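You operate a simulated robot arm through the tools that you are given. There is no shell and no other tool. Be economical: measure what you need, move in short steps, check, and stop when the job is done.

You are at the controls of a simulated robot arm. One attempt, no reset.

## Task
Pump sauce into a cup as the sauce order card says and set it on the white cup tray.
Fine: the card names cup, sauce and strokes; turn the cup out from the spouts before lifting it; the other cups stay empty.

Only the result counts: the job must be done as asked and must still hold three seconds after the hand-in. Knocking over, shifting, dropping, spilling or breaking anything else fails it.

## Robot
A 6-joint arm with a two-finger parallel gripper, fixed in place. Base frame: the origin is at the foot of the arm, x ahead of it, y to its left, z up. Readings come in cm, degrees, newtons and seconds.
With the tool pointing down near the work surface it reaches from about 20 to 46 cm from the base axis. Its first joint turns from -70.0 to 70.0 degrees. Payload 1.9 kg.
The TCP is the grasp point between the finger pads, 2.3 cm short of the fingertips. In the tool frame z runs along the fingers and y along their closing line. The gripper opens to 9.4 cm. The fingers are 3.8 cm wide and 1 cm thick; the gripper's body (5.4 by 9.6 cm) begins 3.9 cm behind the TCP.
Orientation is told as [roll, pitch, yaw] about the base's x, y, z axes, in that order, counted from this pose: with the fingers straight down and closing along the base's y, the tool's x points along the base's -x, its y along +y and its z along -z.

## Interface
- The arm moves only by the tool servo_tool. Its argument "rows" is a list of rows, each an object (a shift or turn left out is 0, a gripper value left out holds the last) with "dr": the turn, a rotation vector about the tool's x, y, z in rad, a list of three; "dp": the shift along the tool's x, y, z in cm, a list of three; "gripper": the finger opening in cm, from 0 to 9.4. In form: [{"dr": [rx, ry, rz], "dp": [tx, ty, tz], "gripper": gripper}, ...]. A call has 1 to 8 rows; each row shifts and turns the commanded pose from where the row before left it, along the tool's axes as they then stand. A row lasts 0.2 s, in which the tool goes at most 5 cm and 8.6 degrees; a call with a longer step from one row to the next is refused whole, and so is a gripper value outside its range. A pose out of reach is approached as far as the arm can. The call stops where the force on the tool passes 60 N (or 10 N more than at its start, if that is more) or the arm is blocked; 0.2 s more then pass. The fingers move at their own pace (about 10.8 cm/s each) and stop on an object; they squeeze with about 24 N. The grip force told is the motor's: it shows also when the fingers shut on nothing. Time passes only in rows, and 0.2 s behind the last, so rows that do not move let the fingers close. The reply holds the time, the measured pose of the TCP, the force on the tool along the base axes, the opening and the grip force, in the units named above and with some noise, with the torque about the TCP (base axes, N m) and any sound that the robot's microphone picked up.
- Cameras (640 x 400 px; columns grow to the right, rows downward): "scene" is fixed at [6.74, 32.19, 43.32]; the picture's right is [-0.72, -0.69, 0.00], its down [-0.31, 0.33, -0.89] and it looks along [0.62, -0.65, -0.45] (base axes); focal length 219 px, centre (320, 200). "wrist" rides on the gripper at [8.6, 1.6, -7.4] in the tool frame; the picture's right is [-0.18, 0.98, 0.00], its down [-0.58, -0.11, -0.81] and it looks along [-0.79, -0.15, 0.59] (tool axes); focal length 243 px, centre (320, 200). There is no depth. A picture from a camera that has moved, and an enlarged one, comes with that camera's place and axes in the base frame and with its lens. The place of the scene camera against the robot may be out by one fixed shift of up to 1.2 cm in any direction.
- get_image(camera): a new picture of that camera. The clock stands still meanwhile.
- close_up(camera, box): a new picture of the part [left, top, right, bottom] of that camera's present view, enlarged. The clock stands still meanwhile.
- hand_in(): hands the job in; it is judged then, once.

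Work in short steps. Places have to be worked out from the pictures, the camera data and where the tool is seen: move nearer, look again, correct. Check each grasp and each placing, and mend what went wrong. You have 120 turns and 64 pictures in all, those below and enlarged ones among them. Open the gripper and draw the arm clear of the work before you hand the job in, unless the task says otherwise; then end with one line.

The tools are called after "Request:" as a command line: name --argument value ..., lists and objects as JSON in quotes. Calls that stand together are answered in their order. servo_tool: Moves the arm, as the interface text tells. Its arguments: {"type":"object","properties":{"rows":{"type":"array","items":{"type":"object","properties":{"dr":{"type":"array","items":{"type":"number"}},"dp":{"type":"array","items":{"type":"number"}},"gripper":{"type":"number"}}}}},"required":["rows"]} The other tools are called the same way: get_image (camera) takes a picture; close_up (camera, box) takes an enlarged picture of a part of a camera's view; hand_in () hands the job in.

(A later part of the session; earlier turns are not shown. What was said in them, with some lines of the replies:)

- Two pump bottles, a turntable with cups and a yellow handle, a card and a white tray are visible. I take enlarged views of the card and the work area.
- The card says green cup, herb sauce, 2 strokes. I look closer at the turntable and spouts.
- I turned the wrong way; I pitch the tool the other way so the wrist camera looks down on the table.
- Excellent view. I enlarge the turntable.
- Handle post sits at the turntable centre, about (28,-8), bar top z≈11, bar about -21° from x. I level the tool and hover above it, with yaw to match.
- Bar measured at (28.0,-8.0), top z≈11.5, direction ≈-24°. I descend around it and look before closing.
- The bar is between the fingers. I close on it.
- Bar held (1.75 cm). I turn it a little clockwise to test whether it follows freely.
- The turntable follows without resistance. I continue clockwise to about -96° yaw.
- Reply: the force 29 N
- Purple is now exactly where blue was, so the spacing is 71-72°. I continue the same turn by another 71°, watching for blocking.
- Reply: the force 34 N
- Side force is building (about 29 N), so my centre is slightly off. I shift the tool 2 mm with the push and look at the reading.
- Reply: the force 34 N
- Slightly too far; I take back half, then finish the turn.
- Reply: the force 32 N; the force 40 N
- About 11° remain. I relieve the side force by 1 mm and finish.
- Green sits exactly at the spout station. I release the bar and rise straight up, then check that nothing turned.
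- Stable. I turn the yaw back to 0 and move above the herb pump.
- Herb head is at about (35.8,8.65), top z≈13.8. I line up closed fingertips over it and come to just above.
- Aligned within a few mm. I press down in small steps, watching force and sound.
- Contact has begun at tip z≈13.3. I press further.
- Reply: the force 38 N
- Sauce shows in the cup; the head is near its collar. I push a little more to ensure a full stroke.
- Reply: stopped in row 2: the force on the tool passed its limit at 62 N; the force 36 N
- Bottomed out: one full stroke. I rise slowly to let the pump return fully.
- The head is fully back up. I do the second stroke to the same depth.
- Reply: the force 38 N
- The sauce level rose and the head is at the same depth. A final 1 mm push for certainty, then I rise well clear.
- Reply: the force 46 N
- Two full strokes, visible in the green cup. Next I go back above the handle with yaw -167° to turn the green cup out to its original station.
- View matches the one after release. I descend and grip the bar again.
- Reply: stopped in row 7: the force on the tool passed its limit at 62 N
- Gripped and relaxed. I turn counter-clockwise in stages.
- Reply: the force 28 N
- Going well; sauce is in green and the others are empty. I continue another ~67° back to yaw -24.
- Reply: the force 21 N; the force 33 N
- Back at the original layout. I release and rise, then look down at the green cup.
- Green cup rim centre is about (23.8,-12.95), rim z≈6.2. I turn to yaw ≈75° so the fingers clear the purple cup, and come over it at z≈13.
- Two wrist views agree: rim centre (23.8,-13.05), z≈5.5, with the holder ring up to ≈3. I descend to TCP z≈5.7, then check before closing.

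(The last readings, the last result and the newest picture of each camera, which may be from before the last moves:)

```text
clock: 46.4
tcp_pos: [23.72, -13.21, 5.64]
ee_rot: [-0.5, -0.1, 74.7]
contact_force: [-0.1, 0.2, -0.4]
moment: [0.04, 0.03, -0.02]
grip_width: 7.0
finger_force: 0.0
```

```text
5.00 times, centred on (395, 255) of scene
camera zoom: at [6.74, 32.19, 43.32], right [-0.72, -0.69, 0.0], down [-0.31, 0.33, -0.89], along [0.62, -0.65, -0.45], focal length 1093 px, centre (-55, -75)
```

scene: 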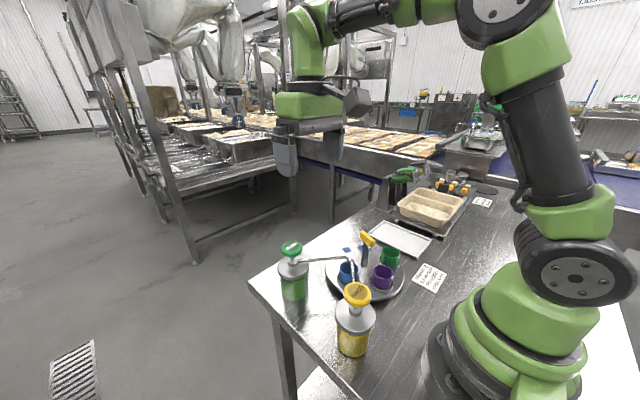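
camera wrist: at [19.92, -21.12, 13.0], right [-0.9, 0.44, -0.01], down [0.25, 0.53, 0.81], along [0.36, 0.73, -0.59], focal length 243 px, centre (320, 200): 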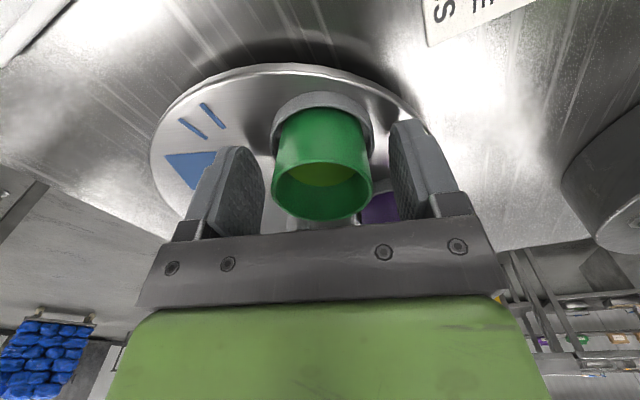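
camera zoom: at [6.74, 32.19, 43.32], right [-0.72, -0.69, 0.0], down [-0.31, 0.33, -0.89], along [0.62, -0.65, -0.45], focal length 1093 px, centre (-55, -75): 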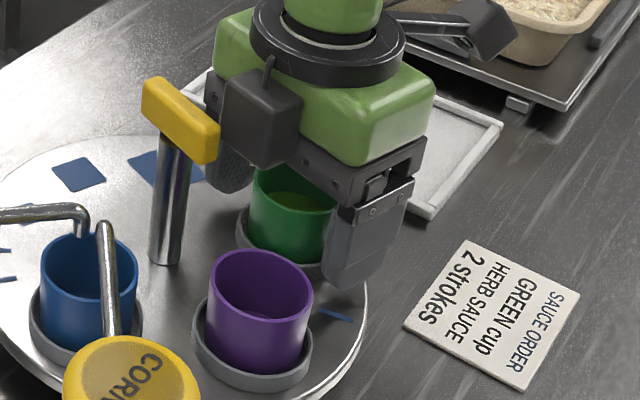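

Cup is centred between the fingers with clearance. I close gently and check.

Request:
servo_tool --rows '[{"gripper": 5.6, "dp": [-0.15, 0, 0]}, {"gripper": 4.8}, {"gripper": 4.4}, {"gripper": 4.0}, {}]'

Request:
get_image --camera "wrist"

```text
clock: 47.6
tcp_pos: [23.5, -12.72, 5.58]
ee_rot: [0.5, -0.4, 74.7]
contact_force: [-44.5, -1.7, -4.8]
moment: [-0.06, 0.83, 0.17]
grip_width: 5.89
finger_force: 21.6
```

```text
24 pictures are left
camera wrist: at [19.7, -20.74, 12.99], right [-0.9, 0.44, 0.01], down [0.26, 0.53, 0.81], along [0.35, 0.73, -0.59], focal length 243 px, centre (320, 200)
```

wrist: 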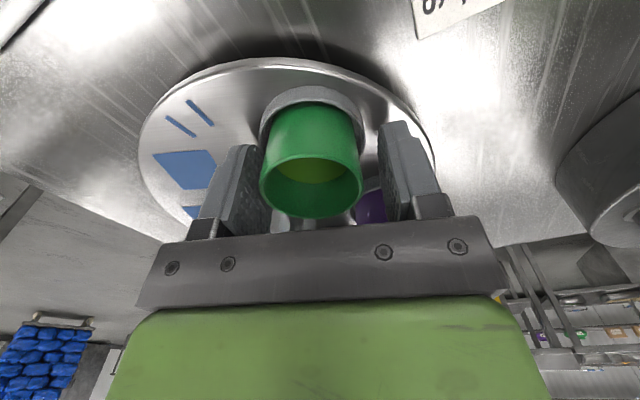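

Opening stopped at 5.9 with a 44 N side force: one finger is touching first. I look closely before correcting.

Request:
close_up --camera "wrist" --box '[190, 60, 450, 240]'

Request:
close_up --camera "scene" --box '[365, 225, 435, 285]'

```text
2.22 times, centred on (320, 150) of wrist
camera zoom: at [19.7, -20.74, 12.99], right [-0.9, 0.44, 0.01], down [0.26, 0.53, 0.81], along [0.35, 0.73, -0.59], focal length 539 px, centre (320, 311)
```

zoom: 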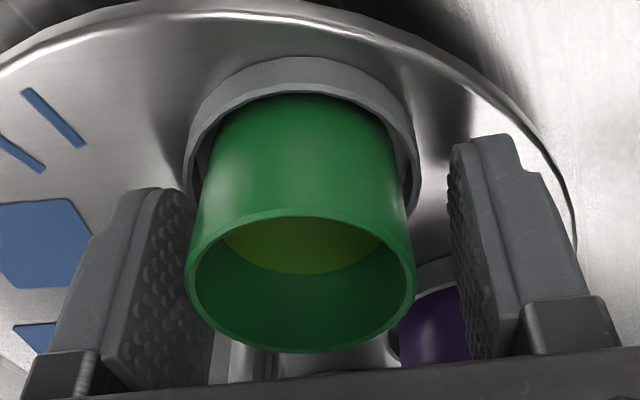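

```text
6.67 times, centred on (400, 255) of scene
camera zoom: at [6.74, 32.19, 43.32], right [-0.72, -0.69, 0.0], down [-0.31, 0.33, -0.89], along [0.62, -0.65, -0.45], focal length 1457 px, centre (-213, -167)
```

zoom: 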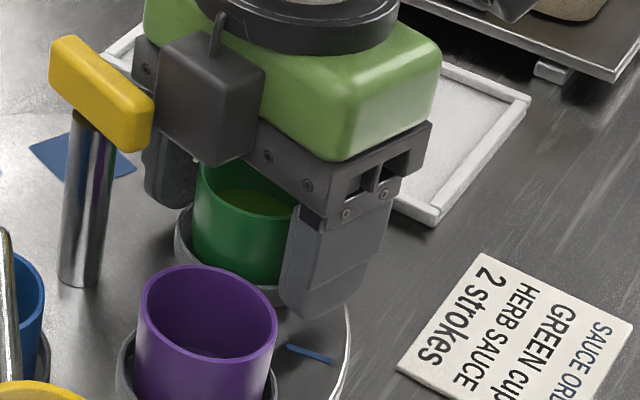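

The housing on the inner side of the gripper seems to touch the yellow bar's end, and the left pad the cup. I open, rise and check the cup, and will then re-approach tilted with the body leaning outward.

Request:
servo_tool --rows '[{"gripper": 6.6}, {"gripper": 7}, {"dp": [0.2, 0, -2]}, {"dp": [0, 0, -4]}, {"dp": [0, 0, -2.4]}]'

Request:
get_image --camera "wrist"

Request:
close_up --camera "scene" --box '[320, 195, 450, 295]'

```text
clock: 48.8
tcp_pos: [23.61, -13.02, 14.19]
ee_rot: [-0.5, -0.1, 74.9]
contact_force: [-1.3, 0.3, -0.2]
moment: [0.0, 0.02, -0.02]
grip_width: 7.04
finger_force: 0.0
```

```text
21 pictures are left
camera wrist: at [19.74, -20.92, 21.69], right [-0.9, 0.44, -0.01], down [0.25, 0.53, 0.81], along [0.35, 0.73, -0.59], focal length 243 px, centre (320, 200)
```

wrist: 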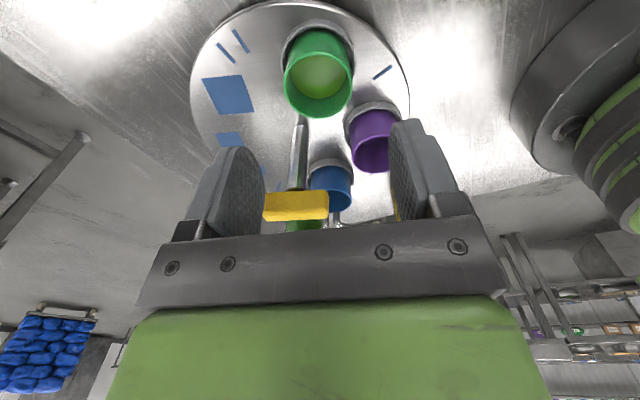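

```text
4.00 times, centred on (385, 245) of scene
camera zoom: at [6.74, 32.19, 43.32], right [-0.72, -0.69, 0.0], down [-0.31, 0.33, -0.89], along [0.62, -0.65, -0.45], focal length 874 px, centre (60, 20)
```

zoom: 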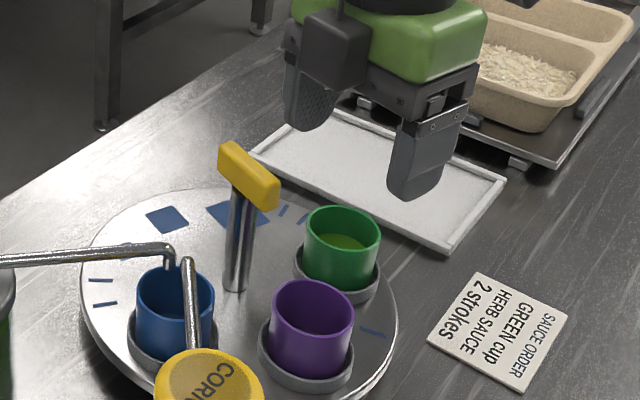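

Cup and turntable are unmoved; cup is centred between pads and ≈0.4 cm outward of TCP. I tilt 15° outward about the closing line and descend vertically.

Request:
servo_tool --rows '[{"dr": [0, -0.13, 0]}, {"dr": [0, -0.13, 0]}, {"dp": [0.39, -0.05, -0.1]}, {"dp": [0.77, 0, 2.9]}, {"dp": [0.77, 0, 2.9]}, {"dp": [0.53, 0, 1.98]}, {}]'

Request:
get_image --camera "wrist"

Request:
close_up --camera "scene" --box '[350, 215, 440, 285]'

```text
clock: 50.4
tcp_pos: [23.84, -13.47, 6.1]
ee_rot: [-0.5, -15.1, 74.9]
contact_force: [0.5, 0.7, -0.2]
moment: [-0.01, 0.02, 0.0]
grip_width: 6.99
finger_force: 0.1
```

```text
19 pictures are left
camera wrist: at [19.6, -22.99, 10.98], right [-0.9, 0.43, 0.04], down [0.19, 0.31, 0.93], along [0.39, 0.85, -0.37], focal length 243 px, centre (320, 200)
```

wrist: 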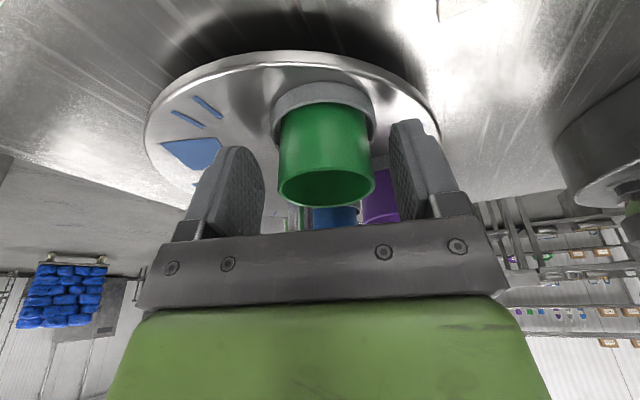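

```text
5.71 times, centred on (395, 250) of scene
camera zoom: at [6.74, 32.19, 43.32], right [-0.72, -0.69, 0.0], down [-0.31, 0.33, -0.89], along [0.62, -0.65, -0.45], focal length 1249 px, centre (-109, -86)
```

zoom: 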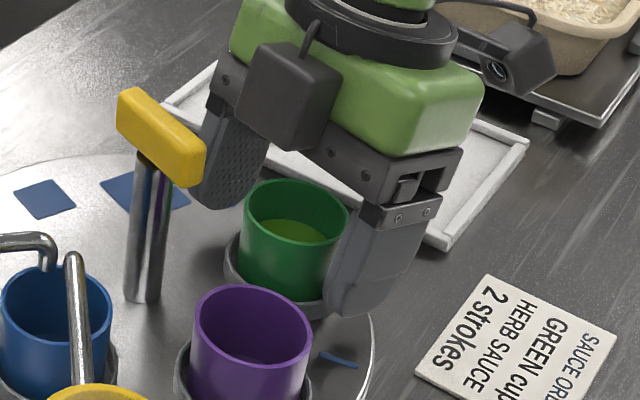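

Now clear of the bar. Cup is ≈0.25 cm toward tool +y; I correct and close in small decrements.

Request:
servo_tool --rows '[{"dp": [0, 0.23, 0]}, {"gripper": 6}, {"gripper": 5.4}, {"gripper": 5.0}, {"gripper": 4.8}]'

```text
clock: 51.6
tcp_pos: [23.47, -13.59, 5.93]
ee_rot: [-0.4, -15.0, 75.0]
contact_force: [1.0, 0.3, -0.4]
moment: [-0.03, -0.02, 0.0]
grip_width: 4.78
finger_force: 0.0
```

No contact yet at 4.8 cm. I keep closing.

Request:
servo_tool --rows '[{"gripper": 4.6}, {"gripper": 4.4}, {"gripper": 4.2}, {}]'

```text
clock: 52.6
tcp_pos: [23.57, -13.38, 6.06]
ee_rot: [-0.5, -15.0, 74.9]
contact_force: [-0.1, -0.8, -0.3]
moment: [0.01, 0.02, -0.02]
grip_width: 4.42
finger_force: 24.1
```

Firm, balanced grip at 4.42 cm. I lift vertically, slowly.

Request:
servo_tool --rows '[{"gripper": 3.8}, {"dp": [-0.13, 0, -0.48]}, {"dp": [-0.26, 0, -0.97]}, {"dp": [-0.26, 0, -0.97]}, {"dp": [-0.39, 0, -1.45]}, {}]'

Request:
close_up --camera "scene" --box '[330, 185, 450, 285]'

```text
clock: 54.0
tcp_pos: [23.5, -13.36, 10.1]
ee_rot: [-0.5, -14.9, 74.9]
contact_force: [-0.2, 0.1, 0.5]
moment: [0.0, 0.03, -0.01]
grip_width: 4.42
finger_force: 23.8
```

```text
4.00 times, centred on (390, 235) of scene
camera zoom: at [6.74, 32.19, 43.32], right [-0.72, -0.69, 0.0], down [-0.31, 0.33, -0.89], along [0.62, -0.65, -0.45], focal length 874 px, centre (40, 60)
```

zoom: 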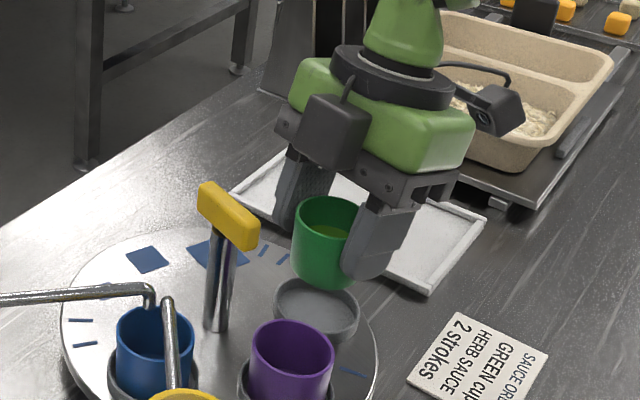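

The green cup is lifted clean. I raise 4 cm more and turn yaw back about the vertical, slowly, so that the camera will clear the food tub at the tray.

Request:
servo_tool --rows '[{"dp": [-0.26, 0, -0.97]}, {"dp": [-0.39, 0, -1.45]}, {"dp": [-0.39, 0, -1.45]}, {"dr": [0.015, 0, 0.056]}, {"dr": [0.028, 0, 0.106]}, {"dr": [0.028, 0, 0.106]}, {"dr": [0.028, 0, 0.106]}, {"dr": [0.028, 0, 0.106]}]'

Request:
servo_tool --rows '[{"dr": [0.028, 0, 0.106]}, {"dr": [0.028, 0, 0.106]}, {"dr": [0.028, 0, 0.106]}, {"dr": [0.028, 0, 0.106]}, {"dr": [0.028, 0, 0.106]}, {"dr": [0.028, 0, 0.106]}, {"dr": [0.028, 0, 0.106]}, {"dr": [0.015, 0, 0.056]}]'

```text
clock: 55.8
tcp_pos: [23.52, -13.34, 14.09]
ee_rot: [-0.2, -15.2, 46.3]
contact_force: [0.9, 0.0, -0.4]
moment: [0.0, -0.01, 0.01]
grip_width: 4.4
finger_force: 23.8
```

```text
clock: 57.6
tcp_pos: [23.49, -13.37, 13.99]
ee_rot: [0.0, -15.1, -1.0]
contact_force: [0.2, 0.0, 0.1]
moment: [-0.02, -0.02, 0.0]
grip_width: 4.43
finger_force: 24.1
```

I carry it over the tray centre, about (27.5,-27).

Request:
servo_tool --rows '[{"dp": [-0.4, -1.3, 0.1]}, {"dp": [-0.66, -2.3, 0.18]}, {"dp": [-0.66, -2.3, 0.18]}, {"dp": [-0.66, -2.3, 0.18]}, {"dp": [-0.66, -2.3, 0.18]}, {"dp": [-0.5, -1.8, 0.13]}, {"dp": [-0.32, -1.3, 0.08]}, {}]'

Request:
get_image --camera "wrist"

Request:
close_up --camera "scene" --box '[340, 160, 470, 260]'

```text
clock: 59.4
tcp_pos: [27.29, -27.12, 13.99]
ee_rot: [0.1, -15.2, -0.9]
contact_force: [-0.5, 0.4, -1.1]
moment: [0.0, -0.01, -0.01]
grip_width: 4.39
finger_force: 24.2
```

```text
16 pictures are left
camera wrist: at [17.0, -25.32, 18.97], right [0.19, 0.98, 0.05], down [0.35, -0.12, 0.93], along [0.92, -0.16, -0.36], focal length 243 px, centre (320, 200)
```

wrist: 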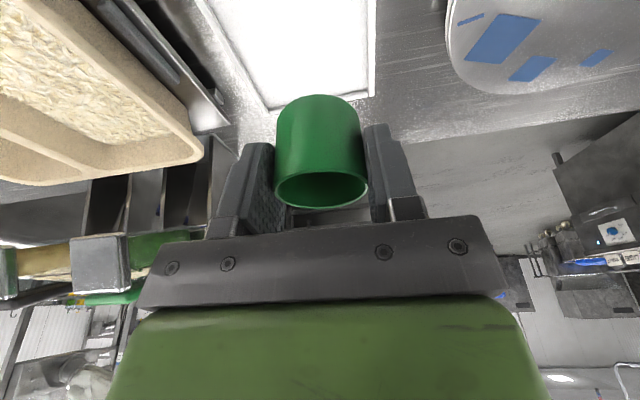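

```text
4.00 times, centred on (405, 210) of scene
camera zoom: at [6.74, 32.19, 43.32], right [-0.72, -0.69, 0.0], down [-0.31, 0.33, -0.89], along [0.62, -0.65, -0.45], focal length 874 px, centre (-20, 160)
```

zoom: 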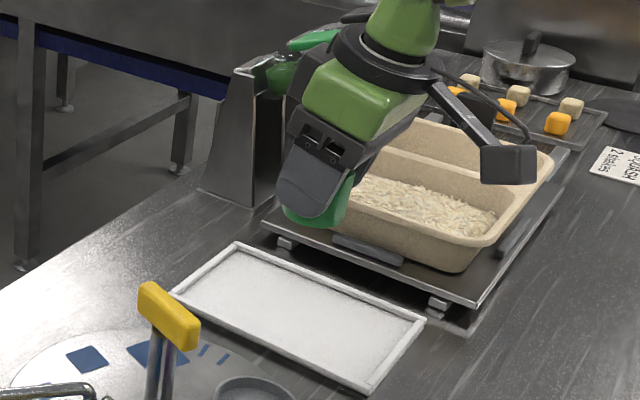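

Over the tray interior (x 20–36.5, y -22.6…-33.7). I lower to TCP z≈6.5, then look.

Request:
servo_tool --rows '[{"dp": [0.26, -0.4, 0.97]}, {"dp": [0.51, -0.3, 1.93]}, {"dp": [0.51, 0, 1.93]}, {"dp": [0.39, 0, 1.45]}, {"dp": [0.26, 0, 0.97]}, {}]'

Request:
close_up --camera "scene" --box '[350, 180, 450, 260]'

Request:
get_image --camera "wrist"

```text
clock: 60.8
tcp_pos: [27.3, -27.74, 6.56]
ee_rot: [0.1, -15.3, -0.8]
contact_force: [1.2, 0.9, -1.2]
moment: [0.01, 0.02, 0.01]
grip_width: 4.41
finger_force: 23.9
```

```text
5.00 times, centred on (400, 220) of scene
camera zoom: at [6.74, 32.19, 43.32], right [-0.72, -0.69, 0.0], down [-0.31, 0.33, -0.89], along [0.62, -0.65, -0.45], focal length 1093 px, centre (-80, 100)
```

zoom: 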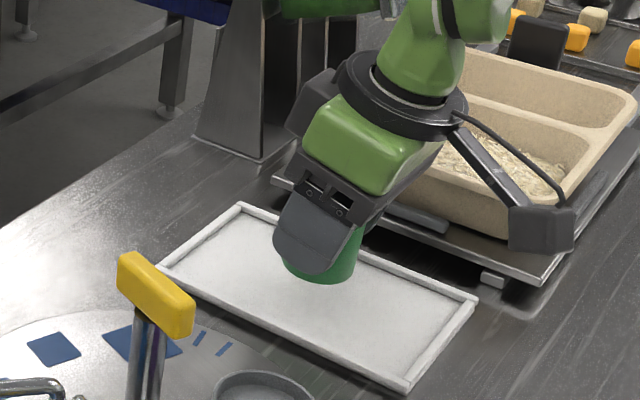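

```text
13 pictures are left
camera wrist: at [17.16, -25.88, 11.48], right [0.19, 0.98, 0.05], down [0.35, -0.12, 0.93], along [0.92, -0.16, -0.36], focal length 243 px, centre (320, 200)
```

wrist: 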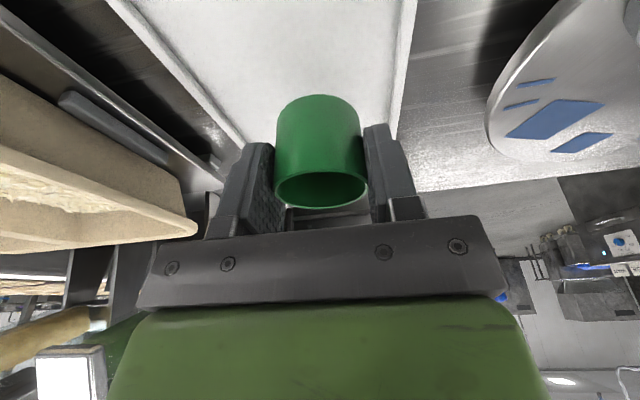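

Still above the tray with clearance around. I lower in small steps watching for contact.

Request:
servo_tool --rows '[{"dp": [0.103, 0, 0.386]}, {"dp": [0.103, 0, 0.386]}, {"dp": [0.077, 0, 0.29]}, {}]'

```text
clock: 61.8
tcp_pos: [27.42, -27.6, 5.41]
ee_rot: [0.1, -15.2, -1.0]
contact_force: [-0.4, 0.3, -0.4]
moment: [0.01, -0.03, 0.01]
grip_width: 4.41
finger_force: 24.2
```

Request:
servo_tool --rows '[{"dp": [0.064, 0, 0.24]}, {"dp": [0.051, 0, 0.19]}, {"dp": [0.038, 0, 0.145]}, {}]'

Request:
close_up --camera "scene" --box '[370, 205, 430, 255]'

```text
clock: 62.8
tcp_pos: [27.36, -27.68, 4.94]
ee_rot: [0.1, -15.3, -0.9]
contact_force: [-0.2, -0.5, -0.7]
moment: [0.0, -0.03, -0.03]
grip_width: 4.43
finger_force: 23.7
```

```text
8.00 times, centred on (400, 230) of scene
camera zoom: at [6.74, 32.19, 43.32], right [-0.72, -0.69, 0.0], down [-0.31, 0.33, -0.89], along [0.62, -0.65, -0.45], focal length 1748 px, centre (-320, -40)
```

zoom: 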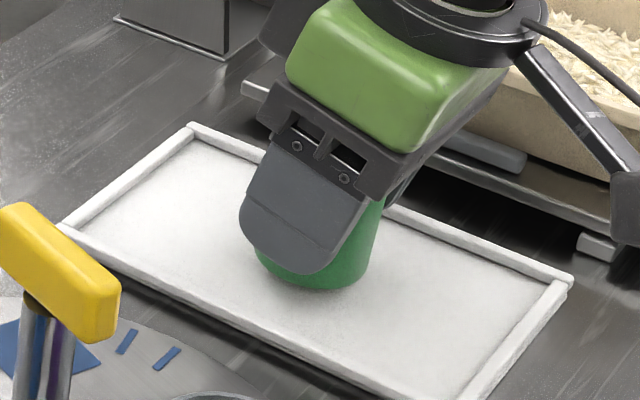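

Contact isn't felt yet but it looks near. I continue in 2 mm steps.

Request:
servo_tool --rows '[{"dp": [0.051, 0, 0.19]}, {"dp": [0.038, 0, 0.145]}, {}]'

```text
clock: 63.6
tcp_pos: [27.34, -27.74, 4.62]
ee_rot: [0.1, -15.2, -1.0]
contact_force: [-0.1, -0.8, -0.5]
moment: [0.02, -0.01, 0.02]
grip_width: 4.43
finger_force: 24.4
```

Request:
servo_tool --rows '[{"dp": [0.038, 0, 0.145]}, {"dp": [0.038, 0, 0.145]}, {}]'

Request:
close_up --camera "scene" --box '[370, 205, 430, 255]'

```text
clock: 64.4
tcp_pos: [27.4, -27.71, 4.13]
ee_rot: [0.1, -15.2, -1.0]
contact_force: [0.1, -0.5, -0.7]
moment: [-0.04, 0.0, -0.02]
grip_width: 4.42
finger_force: 24.5
```

```text
8.00 times, centred on (400, 230) of scene
camera zoom: at [6.74, 32.19, 43.32], right [-0.72, -0.69, 0.0], down [-0.31, 0.33, -0.89], along [0.62, -0.65, -0.45], focal length 1748 px, centre (-320, -40)
```

zoom: 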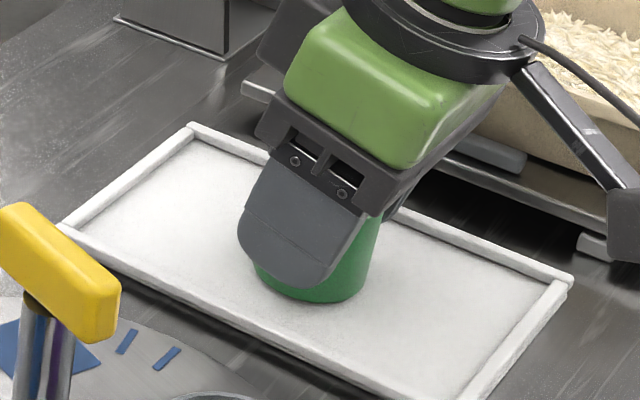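

Still free; shadow nearly closing. I go on in 1.5 mm steps.

Request:
servo_tool --rows '[{"dp": [0.038, 0, 0.145]}, {}]'

Request:
servo_tool --rows '[{"dp": [0.038, 0, 0.145]}, {}]'

```text
clock: 65.0
tcp_pos: [27.29, -27.75, 4.14]
ee_rot: [0.1, -15.2, -0.9]
contact_force: [-0.1, 0.3, -0.8]
moment: [0.0, 0.01, -0.02]
grip_width: 4.39
finger_force: 24.3
```

```text
clock: 65.6
tcp_pos: [27.34, -27.83, 3.99]
ee_rot: [0.0, -15.3, -0.8]
contact_force: [-1.6, 1.2, 16.4]
moment: [0.03, 0.07, 0.03]
grip_width: 4.4
finger_force: 24.1
```

Contact: 16 N upward, cup is on the tray. I ease slightly, open gently and rise vertically.

Request:
servo_tool --rows '[{"dp": [-0.02, 0, -0.07]}, {"gripper": 4.6}, {"gripper": 5.2}, {"gripper": 6.2}, {}, {"dp": [-0.26, 0, -0.97]}, {"dp": [-0.51, 0, -1.93]}, {"dp": [-0.77, 0, -2.9]}]'

Request:
servo_tool --rows '[{"dp": [-1, 0, -3.8]}, {"dp": [-1, 0, -3.8]}, {"dp": [3, 2, 0]}, {"dp": [3, 2, 0]}]'

Request:
close_up --camera "scene" --box '[270, 180, 450, 320]'

Request:
get_image --camera "scene"

```text
clock: 67.4
tcp_pos: [27.17, -27.65, 10.07]
ee_rot: [0.2, -15.2, -0.9]
contact_force: [-0.1, -0.5, 0.1]
moment: [0.01, 0.03, -0.01]
grip_width: 6.2
finger_force: 0.1
```

```text
clock: 68.4
tcp_pos: [21.64, -23.54, 16.2]
ee_rot: [0.0, -15.3, -0.9]
contact_force: [-0.5, 0.6, -0.1]
moment: [-0.01, 0.01, 0.01]
grip_width: 6.23
finger_force: 0.0
```

```text
2.86 times, centred on (360, 250) of scene
camera zoom: at [6.74, 32.19, 43.32], right [-0.72, -0.69, 0.0], down [-0.31, 0.33, -0.89], along [0.62, -0.65, -0.45], focal length 624 px, centre (206, 57)
```

zoom: 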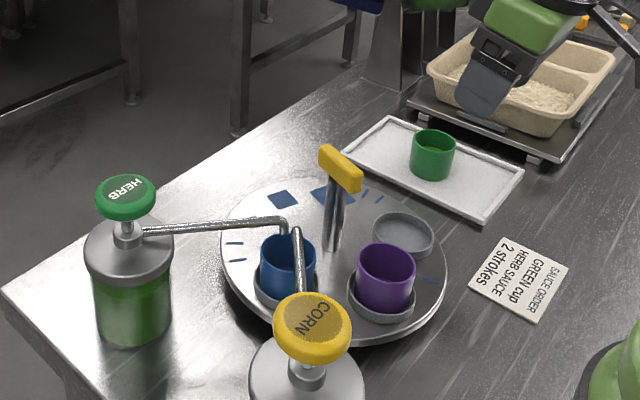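

```text
9 pictures are left
```

scene: 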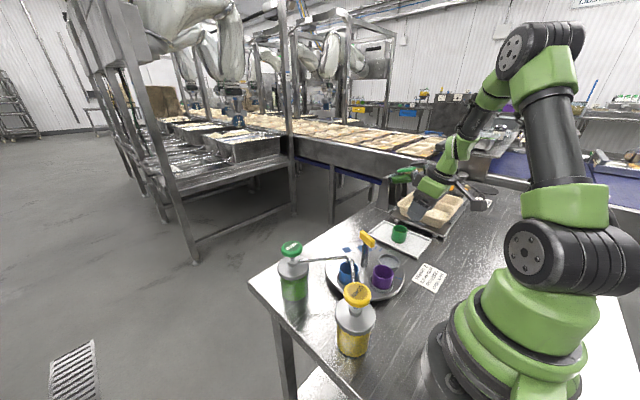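

The green cup stands upright with its sauce on the white tray, and the other cups are in place and empty. The gripper is open and clear, so I hand the job in.

Request:
servo_tool --rows '[{"dp": [0, 0, -4], "gripper": 9}, {"dp": [0, 0, -4]}, {}]'

Request:
hand_in

```text
clock: 69.2
tcp_pos: [19.59, -23.5, 24.04]
ee_rot: [0.1, -15.2, -0.8]
contact_force: [0.0, -0.8, 0.3]
moment: [-0.01, 0.0, 0.0]
grip_width: 9.0
finger_force: 0.0
```

```text
The job is handed in.
```

The green cup got two full strokes of herb sauce, was turned out from the spouts before lifting, and now stands upright on the white tray; the blue and purple cups are empty, and the job is handed in.
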